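You operate a simulated robot arm through the tools that you are given. There is no shell and no other tool.

You run a simulated robot arm. Do the job below in one go: nothing can be reset, and whatever is moved stays where it is left.

## Task
Put things in order on the clear end of the service table. At the end: the red filter from the clear end of the service table stands where the yellow caster stood; the yellow caster from the clear end of the service table stands on top of the cream carton (marked "Vacuum Bags"); the yellow jet from the clear end of the service table stands on top of the black roll (marked "Bin Liners"); the grey fluff from the clear end of the service table stands where the red filter stood; whatever was shut is shut again. Leave all else as you found it, and nothing knocked over.
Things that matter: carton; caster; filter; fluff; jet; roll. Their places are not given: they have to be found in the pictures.

Only the result counts: the job must be done as asked and must still hold three seconds after the hand-in. Knocking over, shifting, dropping, spilling or breaking anything else fails it.

## Robot
A 7-joint arm with a two-finger parallel gripper, fixed in place. Base frame: the origin is on the floor under the middle of its stand, x ahead of it, y to its left, z up; the work surface is at about z = 0.78. Lengths are in m, angles in rad, forces in N, time in s.
With the tool pointing down near the work surface it reaches from about 0.3 to 0.7 m from the base axis. Its first joint turns from -1.152 to 1.152 rad. Payload 1.57 kg.
The TCP is the grasp point between the finger pads, 0.03 m short of the fingertips. In the tool frame z runs along the fingers and y along their closing line. Largest opening 0.11 m; finger width 0.024, thickness 0.012; the body of the gripper, 0.048 by 0.112 m, starts 0.078 m behind the TCP.
Orientation is that of the tool frame in the base frame, as a unit quaternion [x, y, z, w]. With the fingers straight down and closing along the base's y, the tool's x points along the base's -x, its y along +y and its z along -z.

## Interface
- The arm moves only by the tool move_arm. Its argument "increments" is one flat list of numbers, 7 for each row, row after row: the shift along the tool's x, y, z in m, then the turn, a rotation vector about the tool's x, y, z in rad, then the gripper command, from -1 (shut) to 1 (fully open), values between in proportion. In form: [dx, dy, dz, rx, ry, rz, grip, dx, dy, dz, rx, ry, rz, grip, ...]. A call has 1 to 20 rows; each row is the pose to reach, as a shift and turn from the pose commanded when the call began, along the tool's axes at that moment. A row lasts 0.2 s, in which the tool goes at most 0.05 m and 0.15 rad; a call with a longer step from one row to the next is refused whole, and so is a gripper value outside its range. Where a pose cannot be reached the arm comes as near as it can. A force on the tool above 40 N (or 10 N above the force at the start of the call, whichever is more), or a blocked arm, ends the call early, and 0.2 s more pass. The fingers move at their own pace (about 0.108 m/s each) and stop on an object; they squeeze with about 43 N. The grip force told is the motor's: it shows also when the fingers shut on nothing. Time passes only in rows, and 0.2 s behind the last, so rows that repeat a pose let the fingers close. The reply holds the time, the measured pose of the TCP, the force on the tool along the base axes, the opening and the grip force, in the units named above and with some noise, with the torque about the TCP (base axes, N m) and any sound that the robot's microphone picked up, and new pictures: "pictures" is both (left out), scene, wrist or none.
- Cameras (640 x 400 px; columns grow to the right, rows downward): "scene" is fixed at [0.1622, -0.4154, 1.3725]; the picture's right is [0.66, -0.75, 0.00], its down [-0.62, -0.55, -0.56] and it looks along [0.42, 0.37, -0.83] (base axes); focal length 311 px, centre (320, 200). "wrist" rides on the gripper at [0.07, 0.016, -0.141] in the tool frame; the picture's right is [-0.23, 0.97, 0.00], its down [-0.86, -0.20, -0.48] and it looks along [-0.47, -0.11, 0.88] (tool axes); focal length 222 px, centre (320, 200).
- point_at(camera, pixels): there is no depth. For up to 12 entries [column, row, z] of the newest picture of that camera ("zoom" is the newest enlarged one), the place [x, y] in the base frame at which the ray of that pixel passes the height z, good to about 0.003 m. The clock stands still meanwhile.
- close_up(camera, box): a new picture of the part [left, top, right, bottom] of that camera's present view, enlarged. The clock stands still meanwhile.
- hand_in(): hands the job in; it is judged then, once.

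Unless the task says otherwise, let go and move clear before handing in.

The tools are called after ">>>" by a JSON object that holds its "method" and its "body". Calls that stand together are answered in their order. move_arm: Moves the arm, as the interface text tells. Its arguments: {"type":"object","properties":{"increments":{"type":"array"},"pictures":{"type":"string","enum":["both","scene","wrist","none"]}},"required":["increments"]} The other tools are called the same way: point_at (camera, pixels) gives the place at which the rays of pixels pass given heights; close_up (camera, box) takes an enlarged picture of a part of a camera's view; hand_in () hands the job in.

At the start:

```text
time_s: 0.0
eef_pos: [0.2643, -0.2184, 1.0963]
tcp_rot: [0.0, 1.0, 0.001, 0.0]
ft_force: [-0.3, 0.1, -0.5]
torque: [0.01, -0.04, 0.02]
width: 0.1097
grasp_force: 0.1
```

scene: 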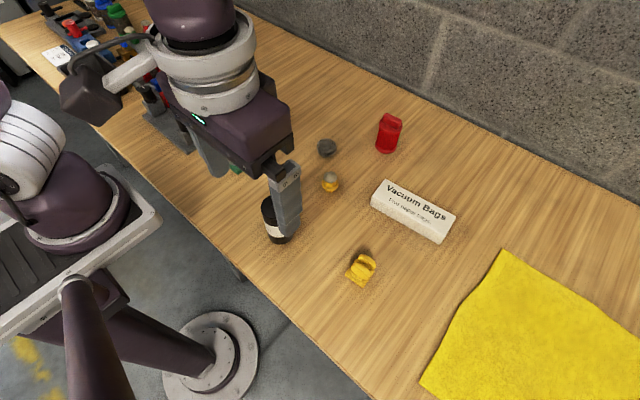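
wrist: 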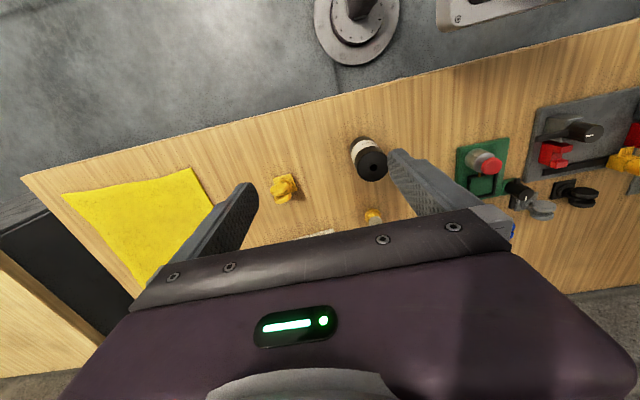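

The scene picture shows a black/white roll near (275,220), a yellow object at (361,268), a yellow/grey one at (330,182), a grey lump at (326,147), a red one at (389,133) and the cream carton at (413,211). I'll zoom in to tell them apart before moving.

>>> {"method": "close_up", "body": {"camera": "scene", "box": [240, 100, 480, 300]}}

>>> {"method": "close_up", "body": {"camera": "wrist", "box": [240, 110, 560, 260]}}

>>> {"method": "close_up", "body": {"camera": "scene", "box": [310, 230, 410, 300]}}

>>> {"method": "close_up", "body": {"camera": "scene", "box": [300, 100, 420, 200]}}

```text
2.00 times, centred on (360, 200) of scene
```

zoom: 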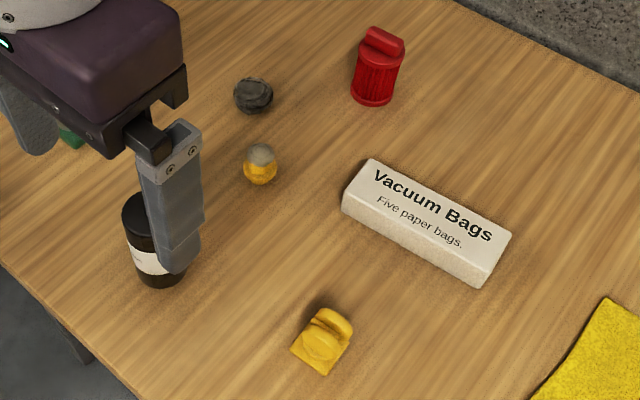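

```text
2.00 times, centred on (400, 185) of wrist
```

zoom: 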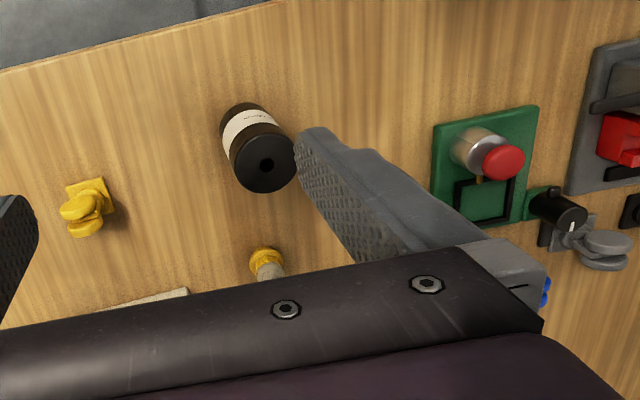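

```text
5.71 times, centred on (360, 265) of scene
```

zoom: 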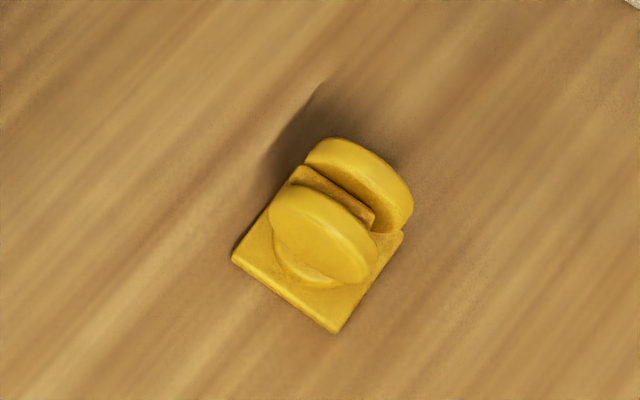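

```text
4.00 times, centred on (360, 150) of scene
```

zoom: 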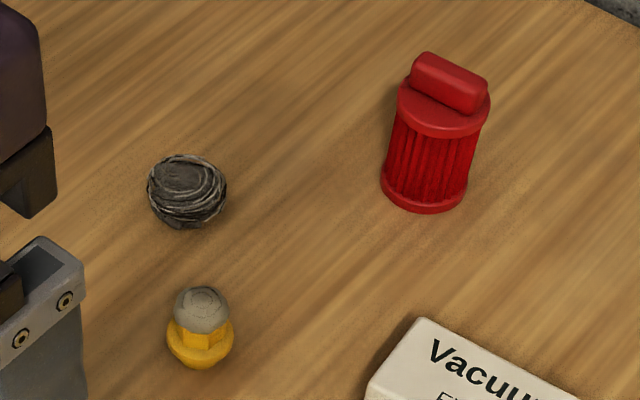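

The close-ups show that the yellow caster is the plate with wheels at (361,268), the jet is the yellow piece with the grey tip at (330,182), the fluff is at (327,148) and the filter at (389,133). Next I'll convert the key pixels into positions.

>>> {"method": "point_at", "body": {"camera": "scene", "pixels": [[344.8, 275.5, 0.785], [362.6, 288.3, 0.785], [374.5, 270.6, 0.785], [356.5, 258.9, 0.785], [326.75, 148, 0.795], [326.75, 157, 0.78], [330, 191, 0.78], [330.5, 172.5, 0.81], [386, 147.5, 0.785], [391, 127, 0.84], [392.5, 118.7, 0.86]]}}

>>> {"method": "point_at", "body": {"camera": "wrist", "pixels": [[372.5, 168.5, 0.86], [372.5, 168.5, 0.88], [372.5, 168.5, 0.9], [284, 184, 0.79]]}}

>>> {"method": "close_up", "body": {"camera": "scene", "box": [360, 160, 470, 250]}}

>>> {"method": "close_up", "body": {"camera": "wrist", "box": [330, 120, 410, 240]}}

```text
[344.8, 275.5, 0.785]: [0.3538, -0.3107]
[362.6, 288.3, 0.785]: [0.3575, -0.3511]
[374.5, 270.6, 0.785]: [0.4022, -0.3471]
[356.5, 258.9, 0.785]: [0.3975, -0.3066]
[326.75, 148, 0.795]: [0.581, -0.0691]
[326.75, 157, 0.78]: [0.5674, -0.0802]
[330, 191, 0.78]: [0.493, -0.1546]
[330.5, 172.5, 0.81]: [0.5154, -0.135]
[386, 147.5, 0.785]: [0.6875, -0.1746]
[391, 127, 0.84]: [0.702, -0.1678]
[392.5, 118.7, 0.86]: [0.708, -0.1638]
```

```text
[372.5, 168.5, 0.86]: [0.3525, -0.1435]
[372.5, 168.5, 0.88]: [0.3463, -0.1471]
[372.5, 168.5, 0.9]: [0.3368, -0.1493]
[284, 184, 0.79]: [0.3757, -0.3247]
```

```text
4.44 times, centred on (415, 205) of scene
```

zoom: 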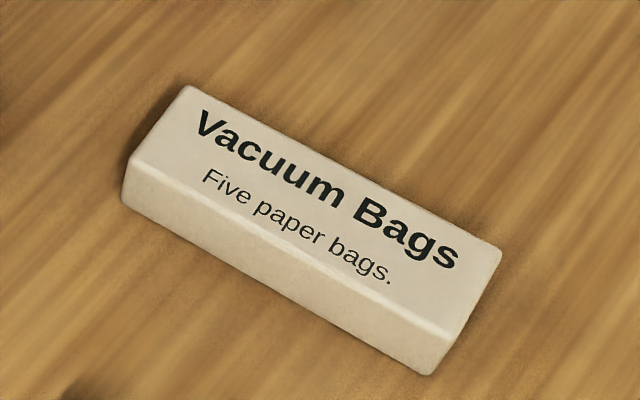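

```text
3.33 times, centred on (370, 180) of wrist
```

zoom: 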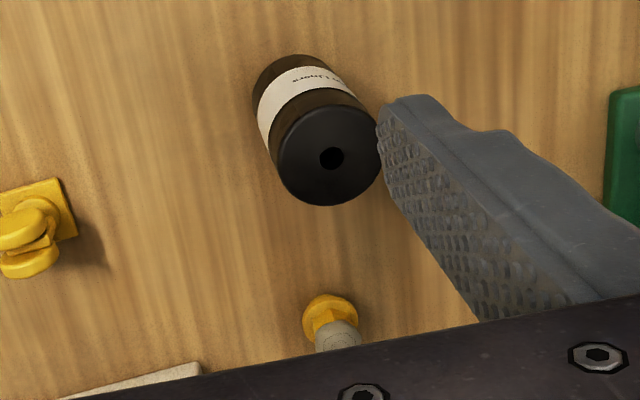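

The filter sits near (0.69,-0.17), and the caster plate is about 0.044 x 0.041 m, centred near (0.378,-0.329) and turned about 5°. I'll measure the carton from its corners at several heights.

>>> {"method": "point_at", "body": {"camera": "scene", "pixels": [[370.6, 205, 0.78], [439.3, 244.4, 0.78], [385.3, 179.1, 0.81], [455.5, 216.3, 0.81], [445, 237.2, 0.81], [372.2, 196, 0.81], [385.3, 179.1, 0.82], [455.5, 216.3, 0.82], [445, 237.2, 0.82], [372.2, 196, 0.82], [372.2, 196, 0.8], [445, 237.2, 0.8]]}}

>>> {"method": "point_at", "body": {"camera": "scene", "pixels": [[267, 243, 0.78], [280, 243, 0.78], [290, 236, 0.78], [260, 205, 0.86], [268, 198, 0.86], [353, 254, 0.81], [360, 272, 0.81], [368, 262, 0.81], [374, 262, 0.81]]}}

>>> {"method": "close_up", "body": {"camera": "scene", "box": [240, 180, 320, 250]}}

```text
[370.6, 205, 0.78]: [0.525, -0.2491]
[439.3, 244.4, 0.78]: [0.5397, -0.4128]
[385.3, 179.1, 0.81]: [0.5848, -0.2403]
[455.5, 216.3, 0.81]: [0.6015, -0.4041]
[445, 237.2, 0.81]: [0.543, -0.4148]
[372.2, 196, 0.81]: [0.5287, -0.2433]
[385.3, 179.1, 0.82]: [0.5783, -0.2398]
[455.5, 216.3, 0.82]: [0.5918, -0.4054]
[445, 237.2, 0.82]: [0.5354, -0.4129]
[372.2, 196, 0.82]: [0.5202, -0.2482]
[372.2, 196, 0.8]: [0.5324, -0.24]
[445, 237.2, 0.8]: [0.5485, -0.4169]
```

```text
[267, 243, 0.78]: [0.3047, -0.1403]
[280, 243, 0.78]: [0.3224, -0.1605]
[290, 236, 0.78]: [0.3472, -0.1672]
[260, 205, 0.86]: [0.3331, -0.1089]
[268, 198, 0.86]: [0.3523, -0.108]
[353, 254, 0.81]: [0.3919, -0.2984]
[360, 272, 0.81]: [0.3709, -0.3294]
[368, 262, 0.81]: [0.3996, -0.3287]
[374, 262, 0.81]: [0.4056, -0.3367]
```

```text
5.71 times, centred on (280, 215) of scene
```

zoom: 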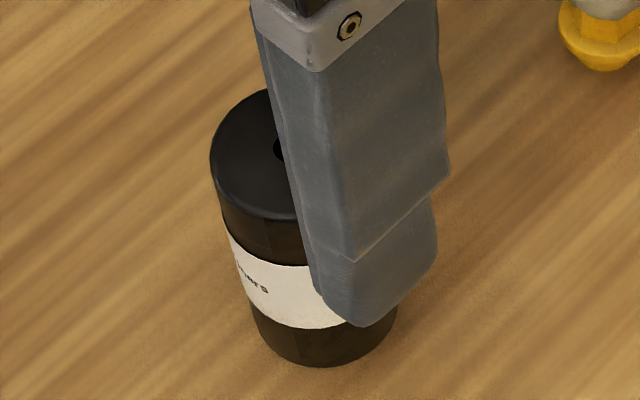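

The carton is about 0.165 x 0.057 m with its top near z=0.814, centred near (0.561,-0.327) and turned 5°, the same as the caster. I'll move above the caster with the tool turned so the fingers close across the wheels, then look again.

>>> {"method": "move_arm", "body": {"increments": [-0.01137, -0.01106, 0.014, 0, 0, 0.1478, 1, -0.02274, -0.02212, 0.028, 0, 0, 0.2956, 1, -0.03411, -0.03318, 0.042, 0, 0, 0.4434, 1, -0.04548, -0.04424, 0.056, 0, 0, 0.5912, 1, -0.05685, -0.0553, 0.07, 0, 0, 0.739, 1, -0.06822, -0.06636, 0.084, 0, 0, 0.8868, 1, -0.07959, -0.07742, 0.098, 0, 0, 1.0346, 1, -0.09096, -0.08848, 0.112, 0, 0, 1.1824, 1, -0.10233, -0.09954, 0.126, 0, 0, 1.3302, 1, -0.1137, -0.1106, 0.14, 0, 0, 1.478, 1, -0.1137, -0.1106, 0.14, 0, 0, 1.478, 1], "pictures": "both"}}

```text
time_s: 2.4
eef_pos: [0.379, -0.33, 0.9563]
tcp_rot: [0.675, 0.738, 0.0, 0.0]
ft_force: [0.6, -0.3, 0.1]
torque: [0.02, 0.0, 0.02]
width: 0.1099
grasp_force: 0.0
```

scene: 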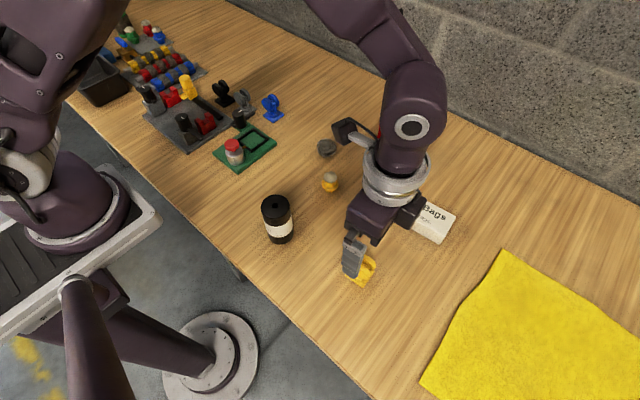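
wrist: 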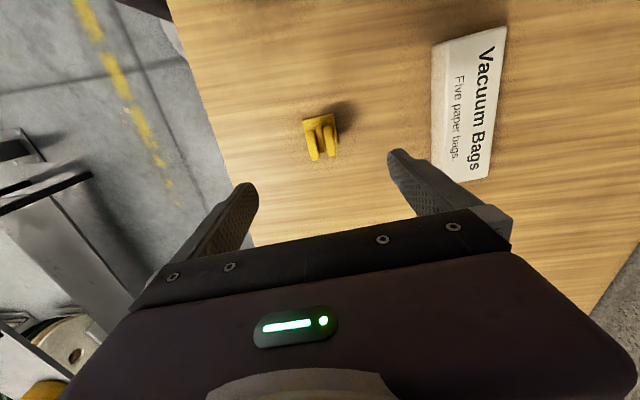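

The wrist view now shows the caster at (320,138) with both wheels edge-on, and the roll is fully visible at (277,219) in the scene. I'll enlarge both.

>>> {"method": "close_up", "body": {"camera": "wrist", "box": [280, 100, 370, 170]}}

>>> {"method": "close_up", "body": {"camera": "wrist", "box": [400, 10, 540, 200]}}

>>> {"method": "close_up", "body": {"camera": "scene", "box": [240, 170, 350, 250]}}

>>> {"method": "close_up", "body": {"camera": "scene", "box": [330, 220, 400, 300]}}

```text
5.71 times, centred on (325, 135) of wrist
```

zoom: 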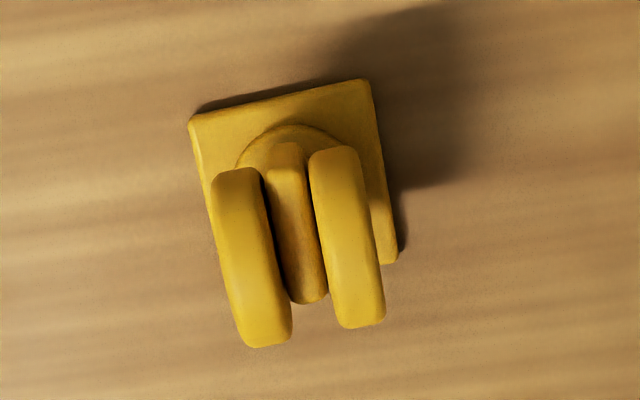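

```text
2.11 times, centred on (470, 105) of wrist
```

zoom: 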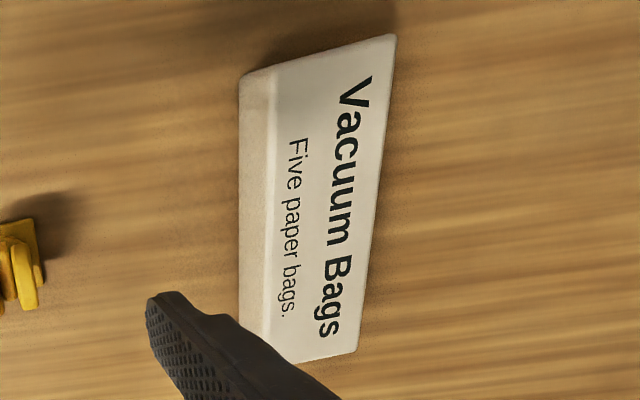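

```text
5.00 times, centred on (295, 210) of scene
```

zoom: 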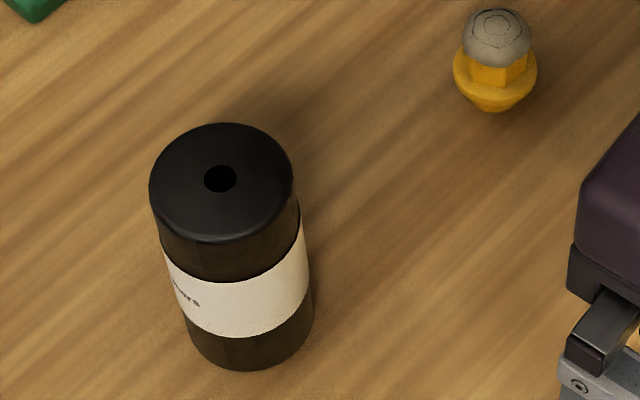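

```text
5.00 times, centred on (365, 260) of scene
```

zoom: 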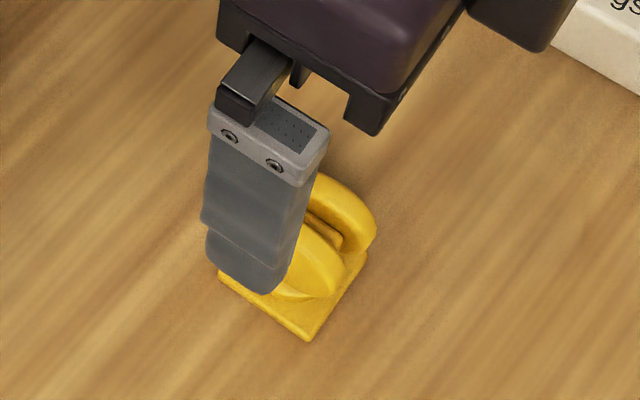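

I'll locate the caster's plate corners and wheel edges from the wrist view, and the roll's top and base from the scene view.

>>> {"method": "point_at", "body": {"camera": "wrist", "pixels": [[302.2, 121, 0.785], [333.4, 114, 0.785], [338.7, 145.5, 0.785], [306.1, 133.2, 0.81], [310.3, 158, 0.81], [332, 128, 0.81], [336.4, 154.3, 0.81], [320.3, 145, 0.81], [320.3, 145, 0.82]]}}

>>> {"method": "point_at", "body": {"camera": "scene", "pixels": [[275, 205.6, 0.86], [275, 205.6, 0.87], [275, 205.6, 0.88], [275, 205.6, 0.89], [257.5, 234, 0.78], [282, 243.5, 0.78], [293.5, 234, 0.78], [274, 218.5, 0.86], [261, 206, 0.86], [289.5, 205, 0.86], [275, 195, 0.86]]}}

```text
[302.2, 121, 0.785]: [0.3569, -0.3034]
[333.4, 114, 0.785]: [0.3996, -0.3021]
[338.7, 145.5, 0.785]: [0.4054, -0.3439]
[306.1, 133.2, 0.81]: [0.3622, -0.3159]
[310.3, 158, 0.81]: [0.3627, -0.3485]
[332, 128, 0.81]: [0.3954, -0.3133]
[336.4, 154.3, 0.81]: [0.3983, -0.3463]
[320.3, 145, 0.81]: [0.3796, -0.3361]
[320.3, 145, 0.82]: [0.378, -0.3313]
```

```text
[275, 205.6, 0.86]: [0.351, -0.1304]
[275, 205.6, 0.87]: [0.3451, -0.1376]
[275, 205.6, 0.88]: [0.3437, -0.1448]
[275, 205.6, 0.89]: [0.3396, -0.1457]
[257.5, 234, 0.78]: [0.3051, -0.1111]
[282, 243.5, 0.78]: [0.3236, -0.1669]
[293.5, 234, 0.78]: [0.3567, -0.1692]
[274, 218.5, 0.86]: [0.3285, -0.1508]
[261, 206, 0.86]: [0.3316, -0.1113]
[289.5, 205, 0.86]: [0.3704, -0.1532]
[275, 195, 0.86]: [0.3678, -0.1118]
```

The wheels span about 0.034 m and are centred near (0.380,-0.330), directly below the TCP. The roll's top is near (0.344,-0.147,0.88). I'll descend partway and check.

>>> {"method": "move_arm", "body": {"increments": [0, 0, 0.04, 0, 0, 0, 1, 0, 0, 0.075, 0, 0, 0, 1, 0, 0, 0.1, 0, 0, 0, 1, 0, 0, 0.1, 0, 0, 0, 1]}}

```text
time_s: 3.4
eef_pos: [0.378, -0.3294, 0.8567]
tcp_rot: [0.673, 0.74, 0.0, 0.0]
ft_force: [0.1, 0.3, -1.0]
torque: [-0.02, -0.02, 0.0]
width: 0.11
grasp_force: 0.1
```

scene: 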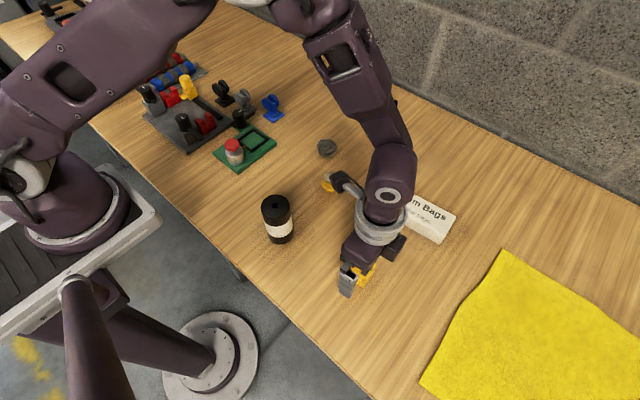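
wrist: 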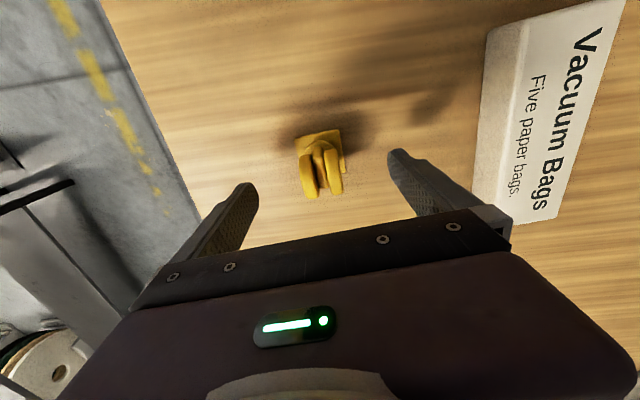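

>>> {"method": "close_up", "body": {"camera": "wrist", "box": [270, 110, 370, 210]}}

>>> {"method": "close_up", "body": {"camera": "scene", "box": [320, 230, 400, 310]}}

```text
4.00 times, centred on (320, 160) of wrist
```

zoom: 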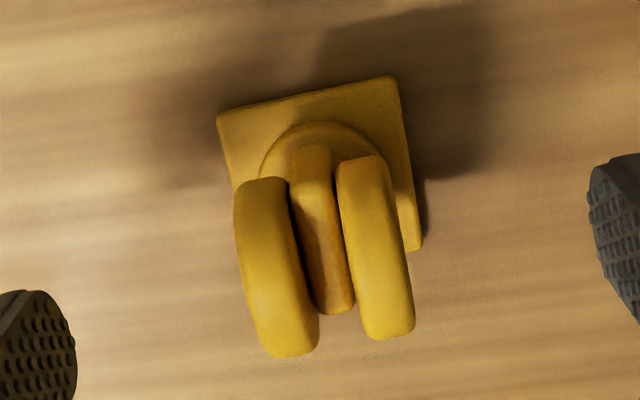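

```text
5.00 times, centred on (360, 270) of scene
```

zoom: 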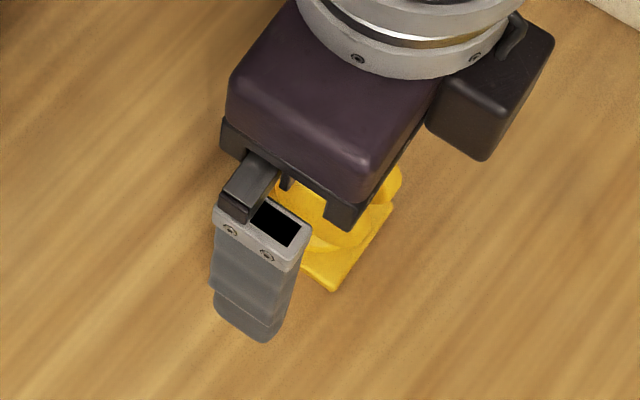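

The caster lies between the open fingers and is aligned with them. I'll go down to TCP z≈0.823, which keeps the tips above the plate, and close on the wheels.

>>> {"method": "move_arm", "body": {"increments": [0, 0, 0.02, 0, 0, 0, 1, 0, 0, 0.0337, 0, 0, 0, 1, 0, 0, 0.0337, 0, 0, 0, 1, 0, 0, 0.0337, 0, 0, 0, -1, 0, 0, 0.0337, 0, 0, 0, -1, 0, 0, 0.0337, 0, 0, 0, -1, 0, 0, 0.0337, 0, 0, 0, -1]}}

```text
time_s: 5.0
eef_pos: [0.3777, -0.3291, 0.8237]
tcp_rot: [0.674, 0.739, 0.0, 0.0]
ft_force: [0.4, 0.0, -0.2]
torque: [-0.01, -0.04, -0.03]
width: 0.0311
grasp_force: 40.3
```

scene: 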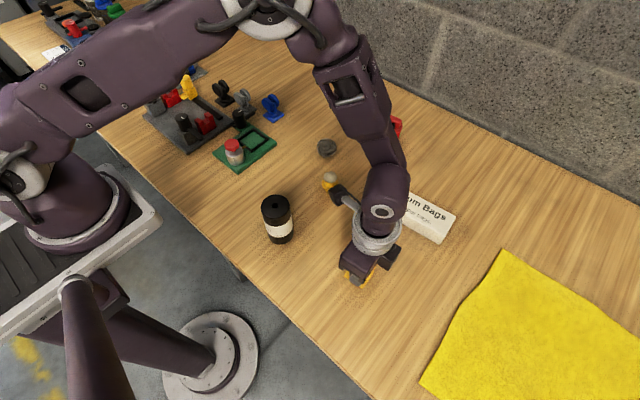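
wrist: 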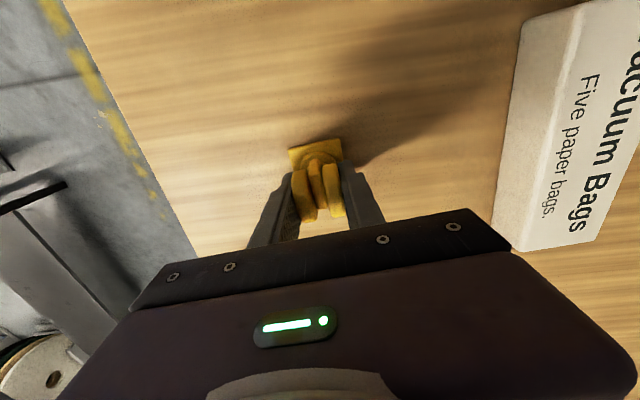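

The grip holds at width 0.031 m with 40 N. I'll lift straight up and carry the caster over the carton.

>>> {"method": "move_arm", "body": {"increments": [0, 0, -0.02, 0, 0, 0, -1, 0, 0, -0.06, 0, 0, 0, -1, 0, 0, -0.1, 0, 0, 0, -1, -0.0037, 0.0366, -0.115, 0, 0, 0, -1, -0.0074, 0.0731, -0.115, 0, 0, 0, -1, -0.011, 0.1097, -0.115, 0, 0, 0, -1, -0.0147, 0.1462, -0.115, 0, 0, 0, -1, -0.0147, 0.1828, -0.115, 0, 0, 0, -1, -0.0147, 0.1828, -0.115, 0, 0, 0, -1]}}

```text
time_s: 7.0
eef_pos: [0.5625, -0.3253, 0.9393]
tcp_rot: [0.673, 0.739, 0.0, 0.0]
ft_force: [0.1, 0.9, -0.7]
torque: [-0.04, -0.04, 0.01]
width: 0.0316
grasp_force: 40.0
```

scene: 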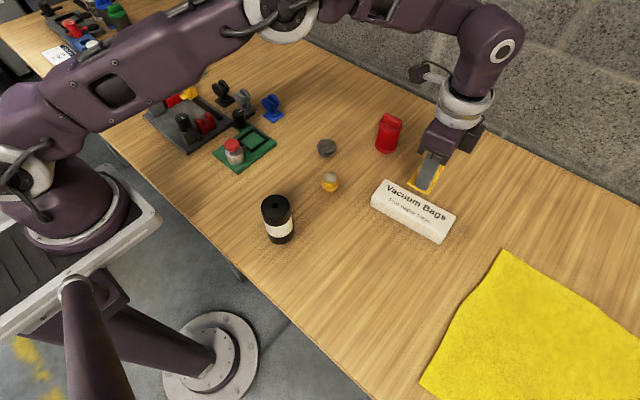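
wrist: 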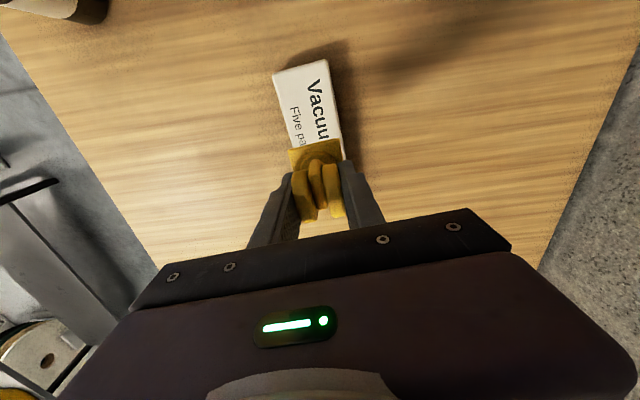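

The caster now hangs over the carton. I'll measure the carton's edges from the wrist view to centre it.

>>> {"method": "close_up", "body": {"camera": "wrist", "box": [250, 40, 390, 230]}}

>>> {"method": "close_up", "body": {"camera": "wrist", "box": [260, 50, 360, 150]}}

>>> {"method": "close_up", "body": {"camera": "scene", "box": [360, 130, 470, 250]}}

```text
2.11 times, centred on (320, 135) of wrist
```

zoom: 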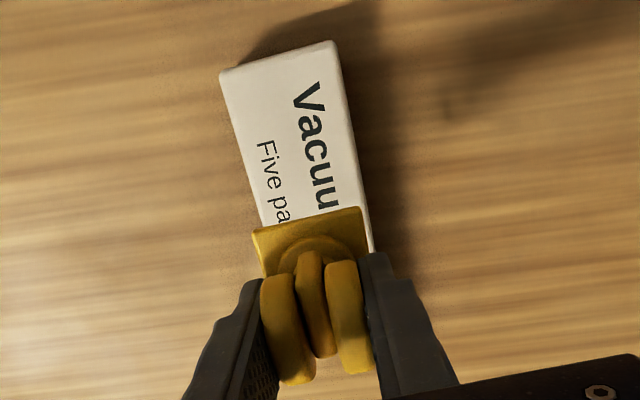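

```text
4.00 times, centred on (310, 100) of wrist
```

zoom: 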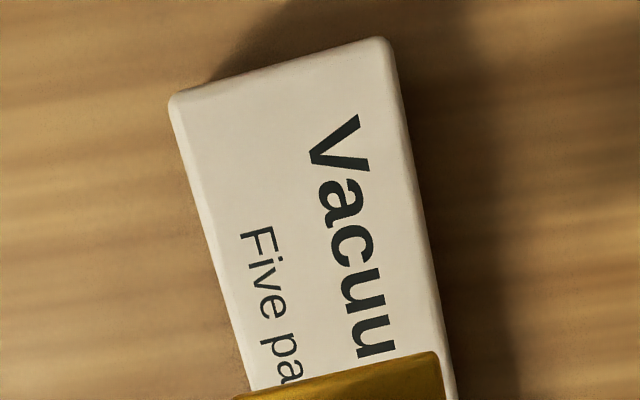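

```text
3.33 times, centred on (415, 190) of scene
```

zoom: 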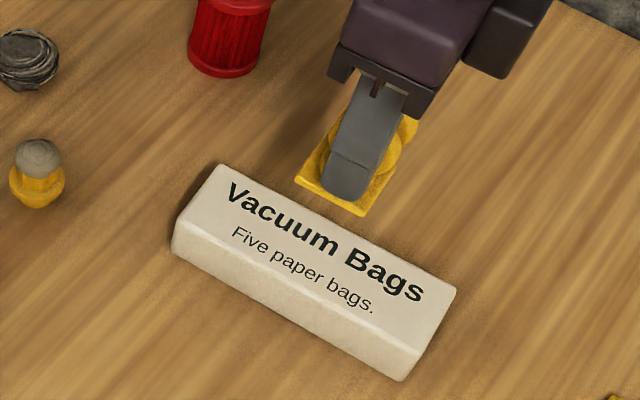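

>>> {"method": "point_at", "body": {"camera": "wrist", "pixels": [[273, 74.5, 0.814], [326, 60.5, 0.814], [291.5, 147, 0.814], [340, 145, 0.814], [302.3, 149.2, 0.9], [338.9, 138.4, 0.9]]}}

>>> {"method": "point_at", "body": {"camera": "scene", "pixels": [[371.5, 199, 0.814], [386, 180, 0.814], [455.5, 217, 0.814], [444, 238, 0.814]]}}

```text
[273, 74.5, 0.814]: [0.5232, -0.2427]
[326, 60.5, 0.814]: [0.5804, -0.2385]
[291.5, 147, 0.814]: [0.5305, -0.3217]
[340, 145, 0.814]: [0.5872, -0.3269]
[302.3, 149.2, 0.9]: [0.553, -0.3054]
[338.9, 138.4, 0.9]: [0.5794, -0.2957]
```

```text
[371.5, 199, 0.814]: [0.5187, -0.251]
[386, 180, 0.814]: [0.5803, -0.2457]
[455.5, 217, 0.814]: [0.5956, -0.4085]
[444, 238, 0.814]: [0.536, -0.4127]
```

The carton's centreline is near x=0.559 at y=-0.327. I'll shift a few millimetres to centre, then go down to just above contact.

>>> {"method": "move_arm", "body": {"increments": [-0.0034, -0.0038, 0.03, 0, 0, 0, -1, -0.0034, -0.0038, 0.06, 0, 0, 0, -1, -0.0034, -0.0038, 0.073, 0, 0, 0, -1, -0.0034, -0.0038, 0.077, 0, 0, 0, -1, -0.0034, -0.0038, 0.077, 0, 0, 0, -1]}}

```text
time_s: 8.2
eef_pos: [0.5593, -0.3289, 0.8626]
tcp_rot: [0.674, 0.739, -0.001, 0.001]
ft_force: [-2.3, 1.3, 12.2]
torque: [0.16, 0.03, 0.01]
width: 0.0314
grasp_force: 40.0
```

scene: 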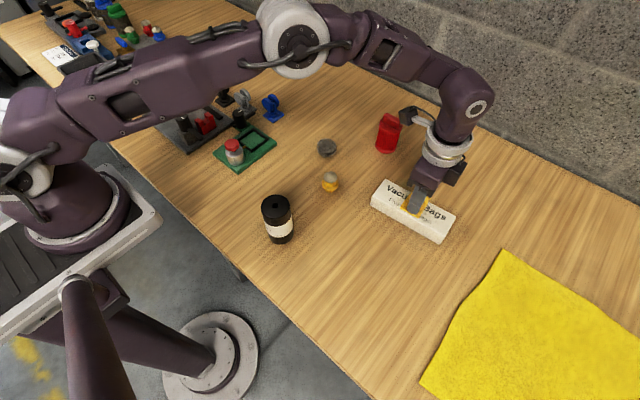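
wrist: 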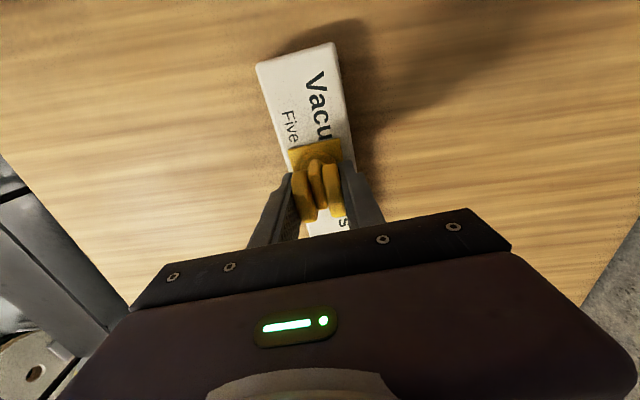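

A 12 N contact force at z=0.8626 shows the caster already sits on the carton. I'll ease up a millimetre, open, and rise straight up.

>>> {"method": "move_arm", "body": {"increments": [0, 0, -0.001, 0, 0, 0, -1, 0, 0, -0.001, 0, 0, 0, -0.2, 0, 0, -0.001, 0, 0, 0, 0.3, 0, 0, -0.001, 0, 0, 0, 0.6, 0, 0, -0.001, 0, 0, 0, 0.6, 0, 0, -0.03, 0, 0, 0, 0.6, 0, 0, -0.07, 0, 0, 0, 0.6, 0, 0, -0.1, 0, 0, 0, 1, 0, 0, -0.1, 0, 0, 0, 1]}}

```text
time_s: 10.2
eef_pos: [0.5568, -0.3288, 0.9601]
tcp_rot: [0.674, 0.739, 0.001, 0.001]
ft_force: [-0.4, 0.4, 0.7]
torque: [-0.02, -0.01, -0.02]
width: 0.1101
grasp_force: 0.2
```

scene: 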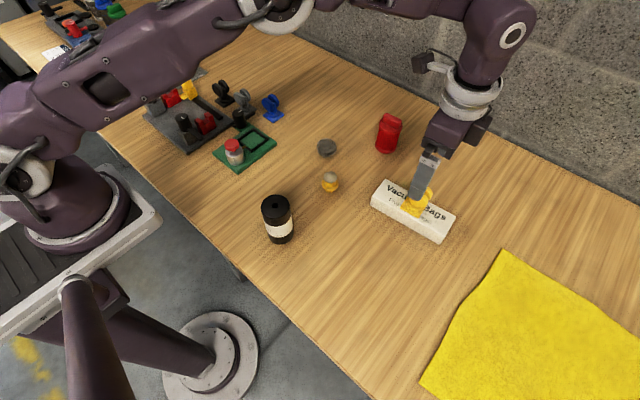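
wrist: 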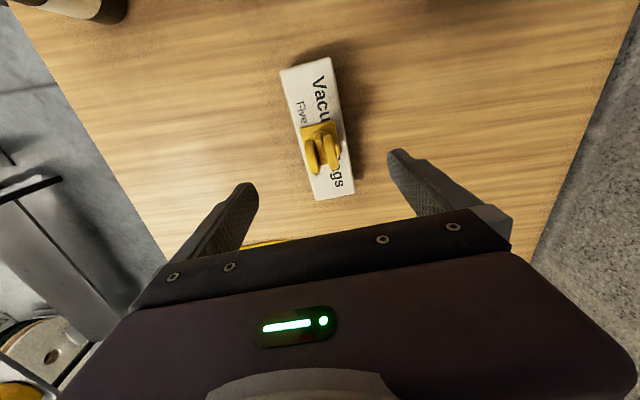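

The caster stands squarely on the carton. Next is the filter, so I'll measure its ridge handle and body from the scene view.

>>> {"method": "close_up", "body": {"camera": "scene", "box": [360, 100, 420, 160]}}

>>> {"method": "close_up", "body": {"camera": "scene", "box": [380, 170, 460, 250]}}

>>> {"method": "point_at", "body": {"camera": "scene", "pixels": [[384.5, 115.5, 0.86], [401.5, 122.5, 0.86], [386, 152.5, 0.78], [375.5, 147.5, 0.78], [396.5, 149, 0.78], [391, 127, 0.85]]}}

```text
6.67 times, centred on (390, 130) of scene
```

zoom: 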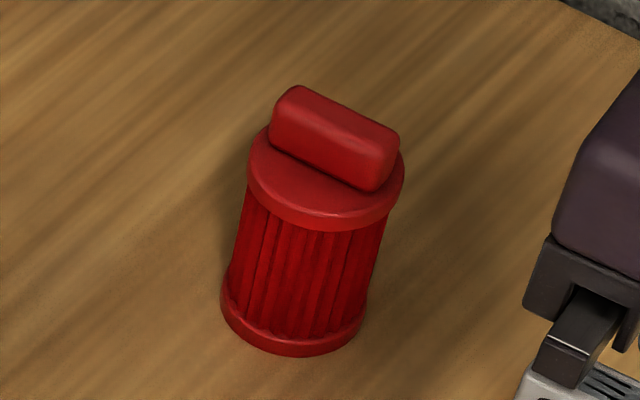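

```text
5.00 times, centred on (420, 210) of scene
```

zoom: 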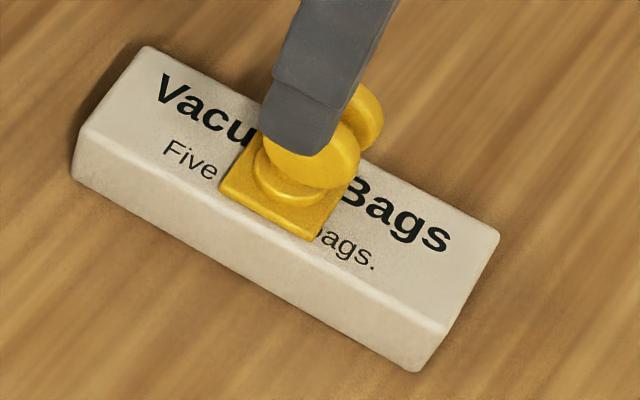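

```text
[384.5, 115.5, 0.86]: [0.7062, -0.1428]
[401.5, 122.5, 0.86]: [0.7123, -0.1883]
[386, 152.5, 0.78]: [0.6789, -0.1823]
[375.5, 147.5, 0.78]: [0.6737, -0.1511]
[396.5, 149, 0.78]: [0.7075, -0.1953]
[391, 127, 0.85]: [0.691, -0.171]
```

The filter's ridge runs at the same ~5° yaw as the tool, so the present orientation suits closing across it. I'll move above the filter at about (0.69,-0.172) and look.

>>> {"method": "move_arm", "body": {"increments": [0.0288, 0.0294, -0.015, 0, 0, 0, 1, 0.0577, 0.0588, -0.02, 0, 0, 0, 1, 0.0865, 0.0881, -0.02, 0, 0, 0, 1, 0.1154, 0.1175, -0.02, 0, 0, 0, 1, 0.1442, 0.1469, -0.02, 0, 0, 0, 1, 0.1442, 0.1469, -0.02, 0, 0, 0, 1]}}

>>> {"method": "close_up", "body": {"camera": "wrist", "box": [250, 80, 390, 220]}}

```text
time_s: 11.6
eef_pos: [0.6652, -0.1662, 0.9803]
tcp_rot: [0.674, 0.739, 0.0, 0.0]
ft_force: [-0.1, -0.4, -0.7]
torque: [-0.04, 0.01, 0.05]
width: 0.1101
grasp_force: 0.1
out of reach, approached as far as the arm can: row 4, 5, 6
```

scene: 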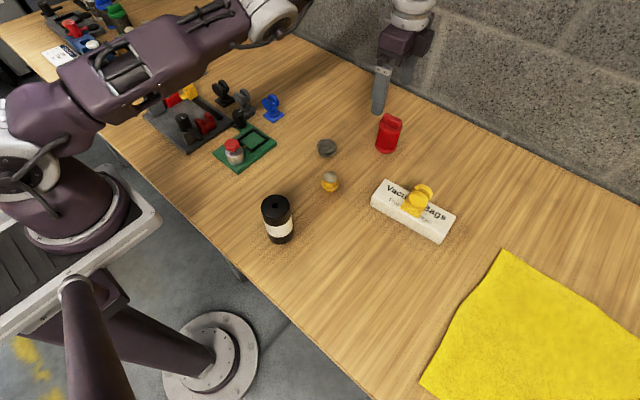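
wrist: 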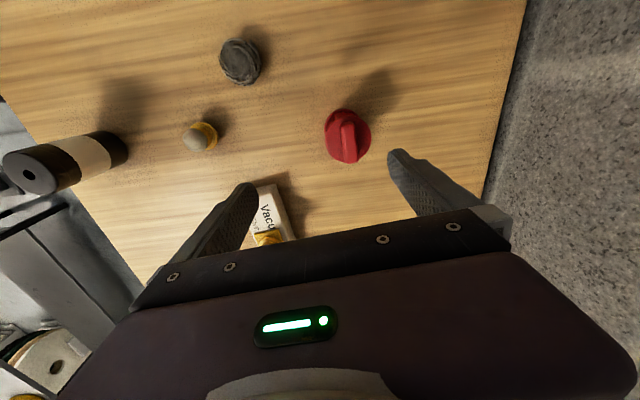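

```text
2.86 times, centred on (320, 150) of wrist
```

zoom: 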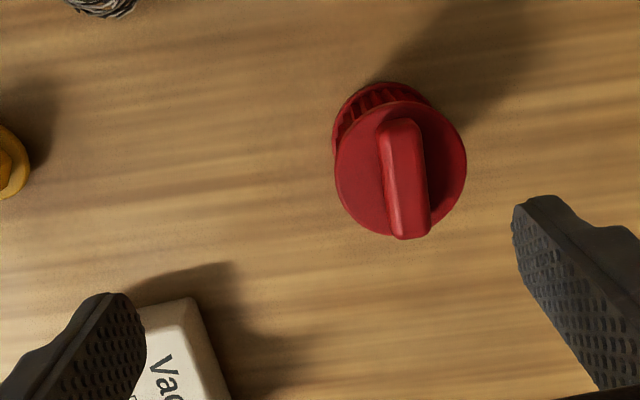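

The arm stopped at radial 0.686 m, so the filter is at the edge of reach at this height. I'll fix the filter's position precisely from the wrist view.

>>> {"method": "point_at", "body": {"camera": "wrist", "pixels": [[348, 138.8, 0.84], [348, 138.8, 0.85], [348, 138.8, 0.86], [349.7, 142.3, 0.86], [349.7, 142.3, 0.87], [349.7, 142.3, 0.88]]}}

>>> {"method": "point_at", "body": {"camera": "scene", "pixels": [[390.7, 127, 0.84], [390.7, 127, 0.85], [390.7, 127, 0.86], [393, 120, 0.86], [393, 120, 0.87], [393, 120, 0.88], [386, 146.2, 0.785], [385.5, 153.5, 0.78]]}}

>>> {"method": "close_up", "body": {"camera": "scene", "box": [360, 100, 420, 160]}}

```text
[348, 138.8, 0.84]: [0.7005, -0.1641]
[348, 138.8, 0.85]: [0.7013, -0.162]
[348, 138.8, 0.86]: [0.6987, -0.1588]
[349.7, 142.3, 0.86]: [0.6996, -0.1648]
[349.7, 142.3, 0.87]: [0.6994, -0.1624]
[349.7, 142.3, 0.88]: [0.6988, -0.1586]
```

```text
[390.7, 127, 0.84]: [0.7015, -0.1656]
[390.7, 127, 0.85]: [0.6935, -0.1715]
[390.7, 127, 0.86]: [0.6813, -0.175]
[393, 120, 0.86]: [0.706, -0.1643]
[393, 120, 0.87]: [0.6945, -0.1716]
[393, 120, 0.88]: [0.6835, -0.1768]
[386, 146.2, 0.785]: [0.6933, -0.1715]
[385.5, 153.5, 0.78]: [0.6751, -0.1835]
```

```text
6.67 times, centred on (390, 130) of scene
```

zoom: 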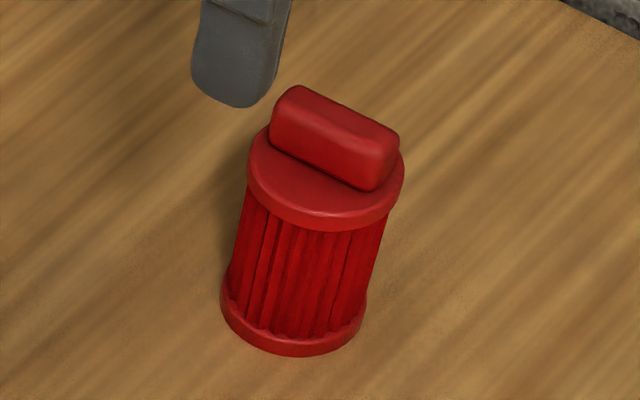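

The filter's centre is about (0.698,-0.168), radial 0.718 m, which is beyond straight-down reach. I'll back off and turn the tool so the fingers close tangentially. That lets me lean the tool outward and grip the round body.

>>> {"method": "move_arm", "body": {"increments": [0.0026, -0.0052, 0, 0, 0, -0.1378, 1, 0.0053, -0.0104, 0, 0, 0, -0.2756, 1, 0.0079, -0.0157, 0, 0, 0, -0.4133, 1, 0.0106, -0.0209, 0, 0, 0, -0.5511, 1, 0.0132, -0.0261, 0, 0, 0, -0.6889, 1, 0.0159, -0.0313, 0, 0, 0, -0.8267, 1, 0.0185, -0.0366, 0, 0, 0, -0.9644, 1, 0.0212, -0.0418, 0, 0, 0, -1.1022, 1, 0.0238, -0.047, 0, 0, 0, -1.24, 1, 0.0238, -0.047, 0, 0, 0, -1.24, 1]}}

```text
time_s: 13.8
eef_pos: [0.6175, -0.1466, 0.9806]
tcp_rot: [0.118, 0.993, 0.001, 0.0]
ft_force: [0.0, -0.3, -0.3]
torque: [0.01, 0.04, -0.02]
width: 0.1098
grasp_force: 0.0
out of reach, approached as far as the arm can: row 2
```

scene: 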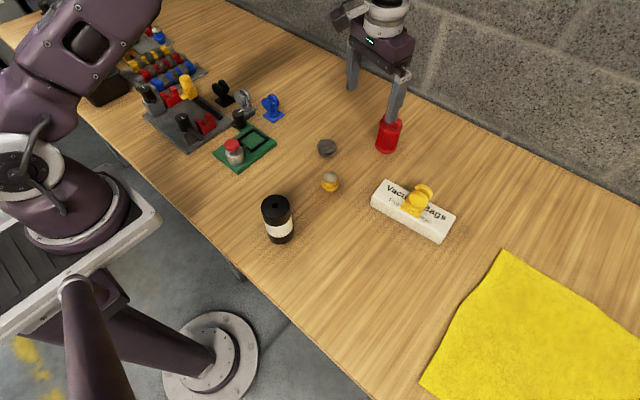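
wrist: 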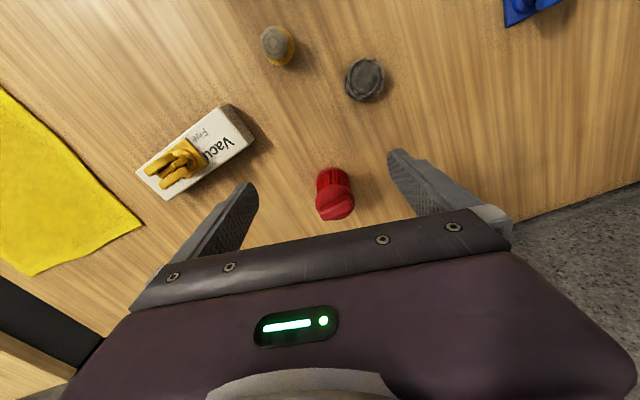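

The tool is now at radial 0.635 m with its fingers closing tangentially, and the filter shows at (335,195) in the wrist view. I'll measure it again from this angle.

>>> {"method": "close_up", "body": {"camera": "wrist", "box": [290, 150, 380, 230]}}

>>> {"method": "close_up", "body": {"camera": "wrist", "box": [240, 10, 400, 110]}}

```text
5.00 times, centred on (335, 190) of wrist
```

zoom: 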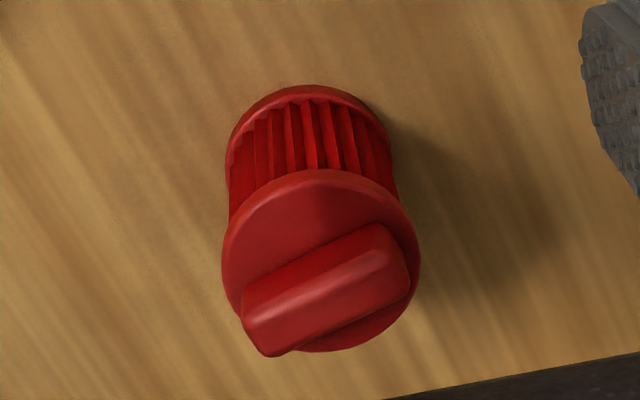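

```text
4.00 times, centred on (320, 60) of wrist
```

zoom: 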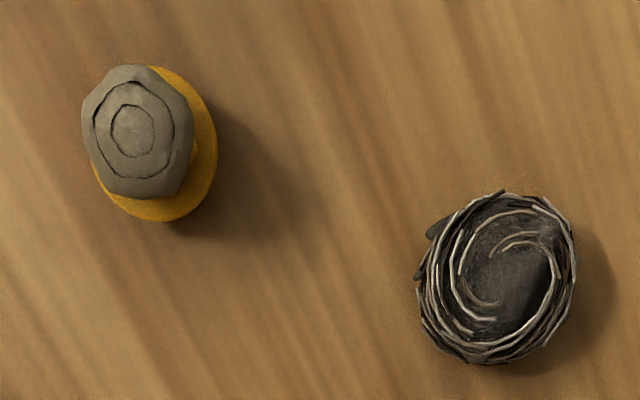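

>>> {"method": "point_at", "body": {"camera": "wrist", "pixels": [[335.2, 202.2, 0.84], [335.2, 202.2, 0.845], [335.2, 202.2, 0.85], [332.6, 183, 0.785], [332.6, 183, 0.79], [363.75, 80, 0.78], [363.75, 80, 0.79], [363.75, 80, 0.8], [281, 46, 0.78], [281, 46, 0.79], [273, 42.5, 0.81], [273, 42.5, 0.82]]}}

>>> {"method": "point_at", "body": {"camera": "scene", "pixels": [[326.75, 148, 0.78], [326.75, 148, 0.79], [326.75, 148, 0.8], [330, 186, 0.78], [330, 186, 0.79], [330.5, 175.5, 0.81], [330.5, 175.5, 0.82]]}}

```text
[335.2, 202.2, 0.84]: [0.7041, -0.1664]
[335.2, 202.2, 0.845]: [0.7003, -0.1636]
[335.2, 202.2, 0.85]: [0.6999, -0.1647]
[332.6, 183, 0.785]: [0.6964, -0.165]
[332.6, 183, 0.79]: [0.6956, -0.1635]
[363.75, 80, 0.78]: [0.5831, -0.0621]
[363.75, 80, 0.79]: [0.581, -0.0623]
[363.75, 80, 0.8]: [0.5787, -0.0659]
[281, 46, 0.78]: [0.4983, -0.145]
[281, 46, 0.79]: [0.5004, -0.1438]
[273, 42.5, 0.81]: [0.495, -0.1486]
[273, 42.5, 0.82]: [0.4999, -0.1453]
```

```text
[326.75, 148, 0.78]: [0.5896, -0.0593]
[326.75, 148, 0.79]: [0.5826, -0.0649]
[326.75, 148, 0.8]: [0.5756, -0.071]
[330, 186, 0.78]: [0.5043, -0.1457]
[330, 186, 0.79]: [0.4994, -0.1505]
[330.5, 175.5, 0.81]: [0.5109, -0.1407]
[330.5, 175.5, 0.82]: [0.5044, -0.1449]
```

Both views agree that the filter is at about (0.697,-0.167). I'll lean the tool 15° outward and move above it.

>>> {"method": "move_arm", "body": {"increments": [-0.0205, -0.0005, 0, 0, -0.0655, 0, 1, -0.041, -0.001, 0.01, 0, -0.131, 0, 1, -0.0615, -0.0015, 0.025, 0, -0.1965, 0, 1, -0.082, -0.001, 0.045, 0, -0.262, 0, 1, -0.082, -0.001, 0.045, 0, -0.262, 0, 1]}}

>>> {"method": "close_up", "body": {"camera": "wrist", "box": [250, 120, 410, 240]}}

>>> {"method": "close_up", "body": {"camera": "scene", "box": [340, 50, 440, 170]}}

```text
time_s: 15.0
eef_pos: [0.6969, -0.1678, 0.9356]
tcp_rot: [0.118, 0.984, -0.016, 0.131]
ft_force: [0.6, -1.2, 0.5]
torque: [-0.01, 0.01, 0.0]
width: 0.1101
grasp_force: 0.0
```

scene: 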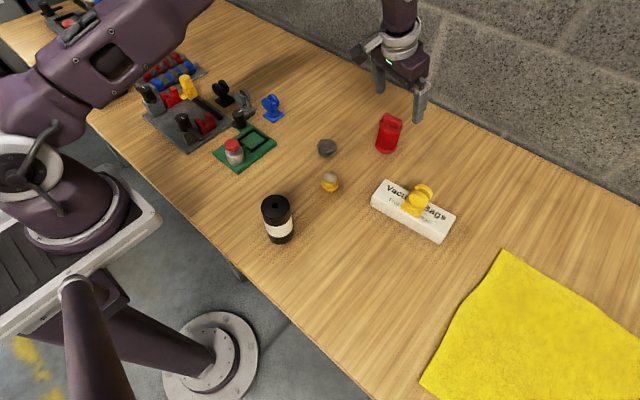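
wrist: 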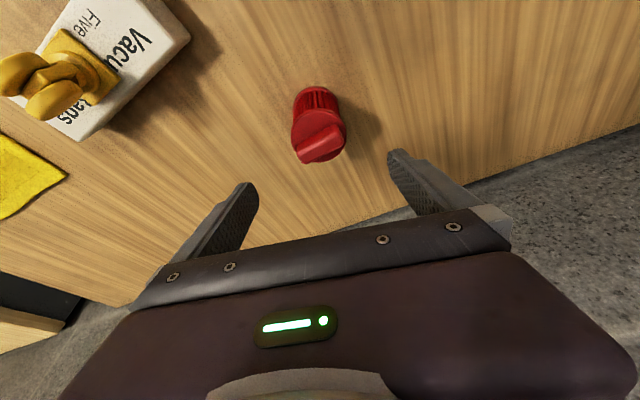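

```text
3.33 times, centred on (330, 180) of wrist
```

zoom: 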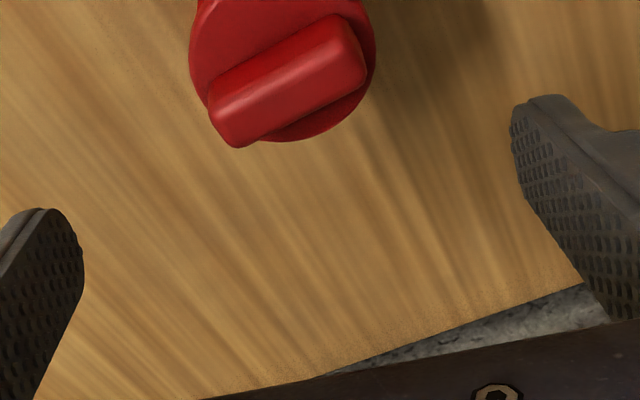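

```text
3.33 times, centred on (390, 110) of scene
```

zoom: 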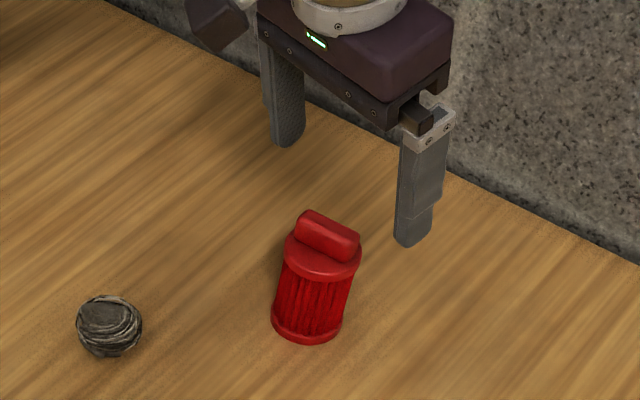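

The tilted pose over the filter is reachable. I'll check the sideways alignment before descending.

>>> {"method": "point_at", "body": {"camera": "wrist", "pixels": [[318.6, 137.5, 0.845], [316, 105, 0.79]]}}

>>> {"method": "close_up", "body": {"camera": "wrist", "box": [270, 70, 370, 180]}}

```text
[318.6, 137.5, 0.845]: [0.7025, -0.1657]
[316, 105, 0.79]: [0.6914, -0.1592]
```

```text
3.64 times, centred on (320, 125) of wrist
```

zoom: 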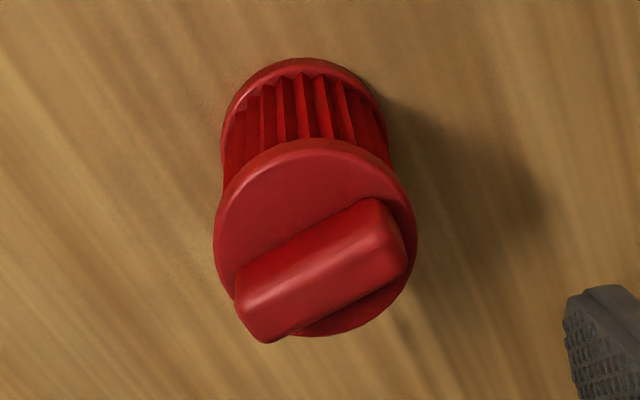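

The alignment is within about 3 mm. I'll descend straight down along the vertical around the filter's body, with the fingers still open.

>>> {"method": "move_arm", "body": {"increments": [0.0073, 0, 0.0271, 0, 0, 0, 1, 0.0146, 0, 0.0543, 0, 0, 0, 1, 0.0218, 0, 0.0814, 0, 0, 0, 1, 0.028, 0, 0.1043, 0, 0, 0, 1, 0.028, 0, 0.1043, 0, 0, 0, 1]}}

>>> {"method": "close_up", "body": {"camera": "scene", "box": [350, 80, 440, 170]}}

```text
time_s: 16.2
eef_pos: [0.6956, -0.1682, 0.8265]
tcp_rot: [0.118, 0.984, -0.015, 0.129]
ft_force: [0.2, -0.4, -0.9]
torque: [-0.02, -0.01, 0.01]
width: 0.1097
grasp_force: 0.0
```

scene: 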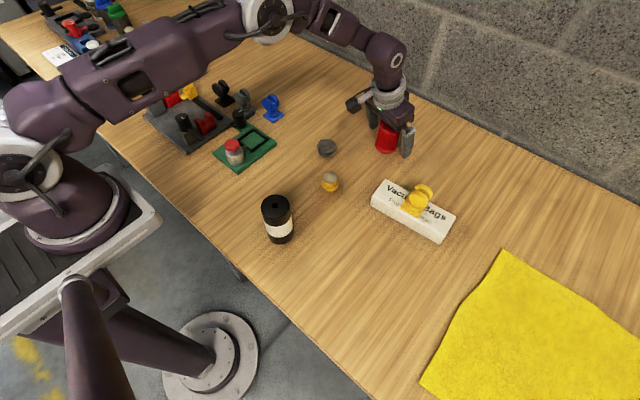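
wrist: 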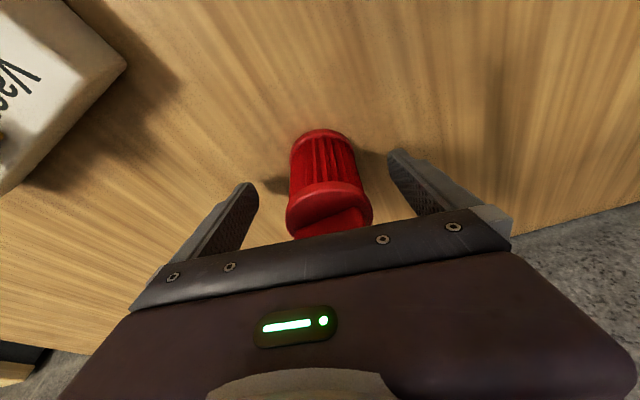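

```text
4.44 times, centred on (395, 125) of scene
```

zoom: 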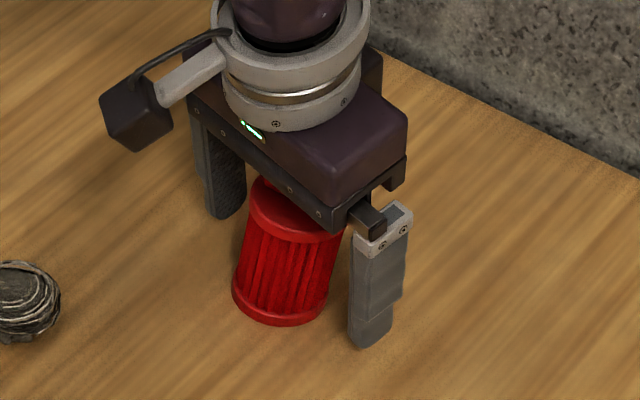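

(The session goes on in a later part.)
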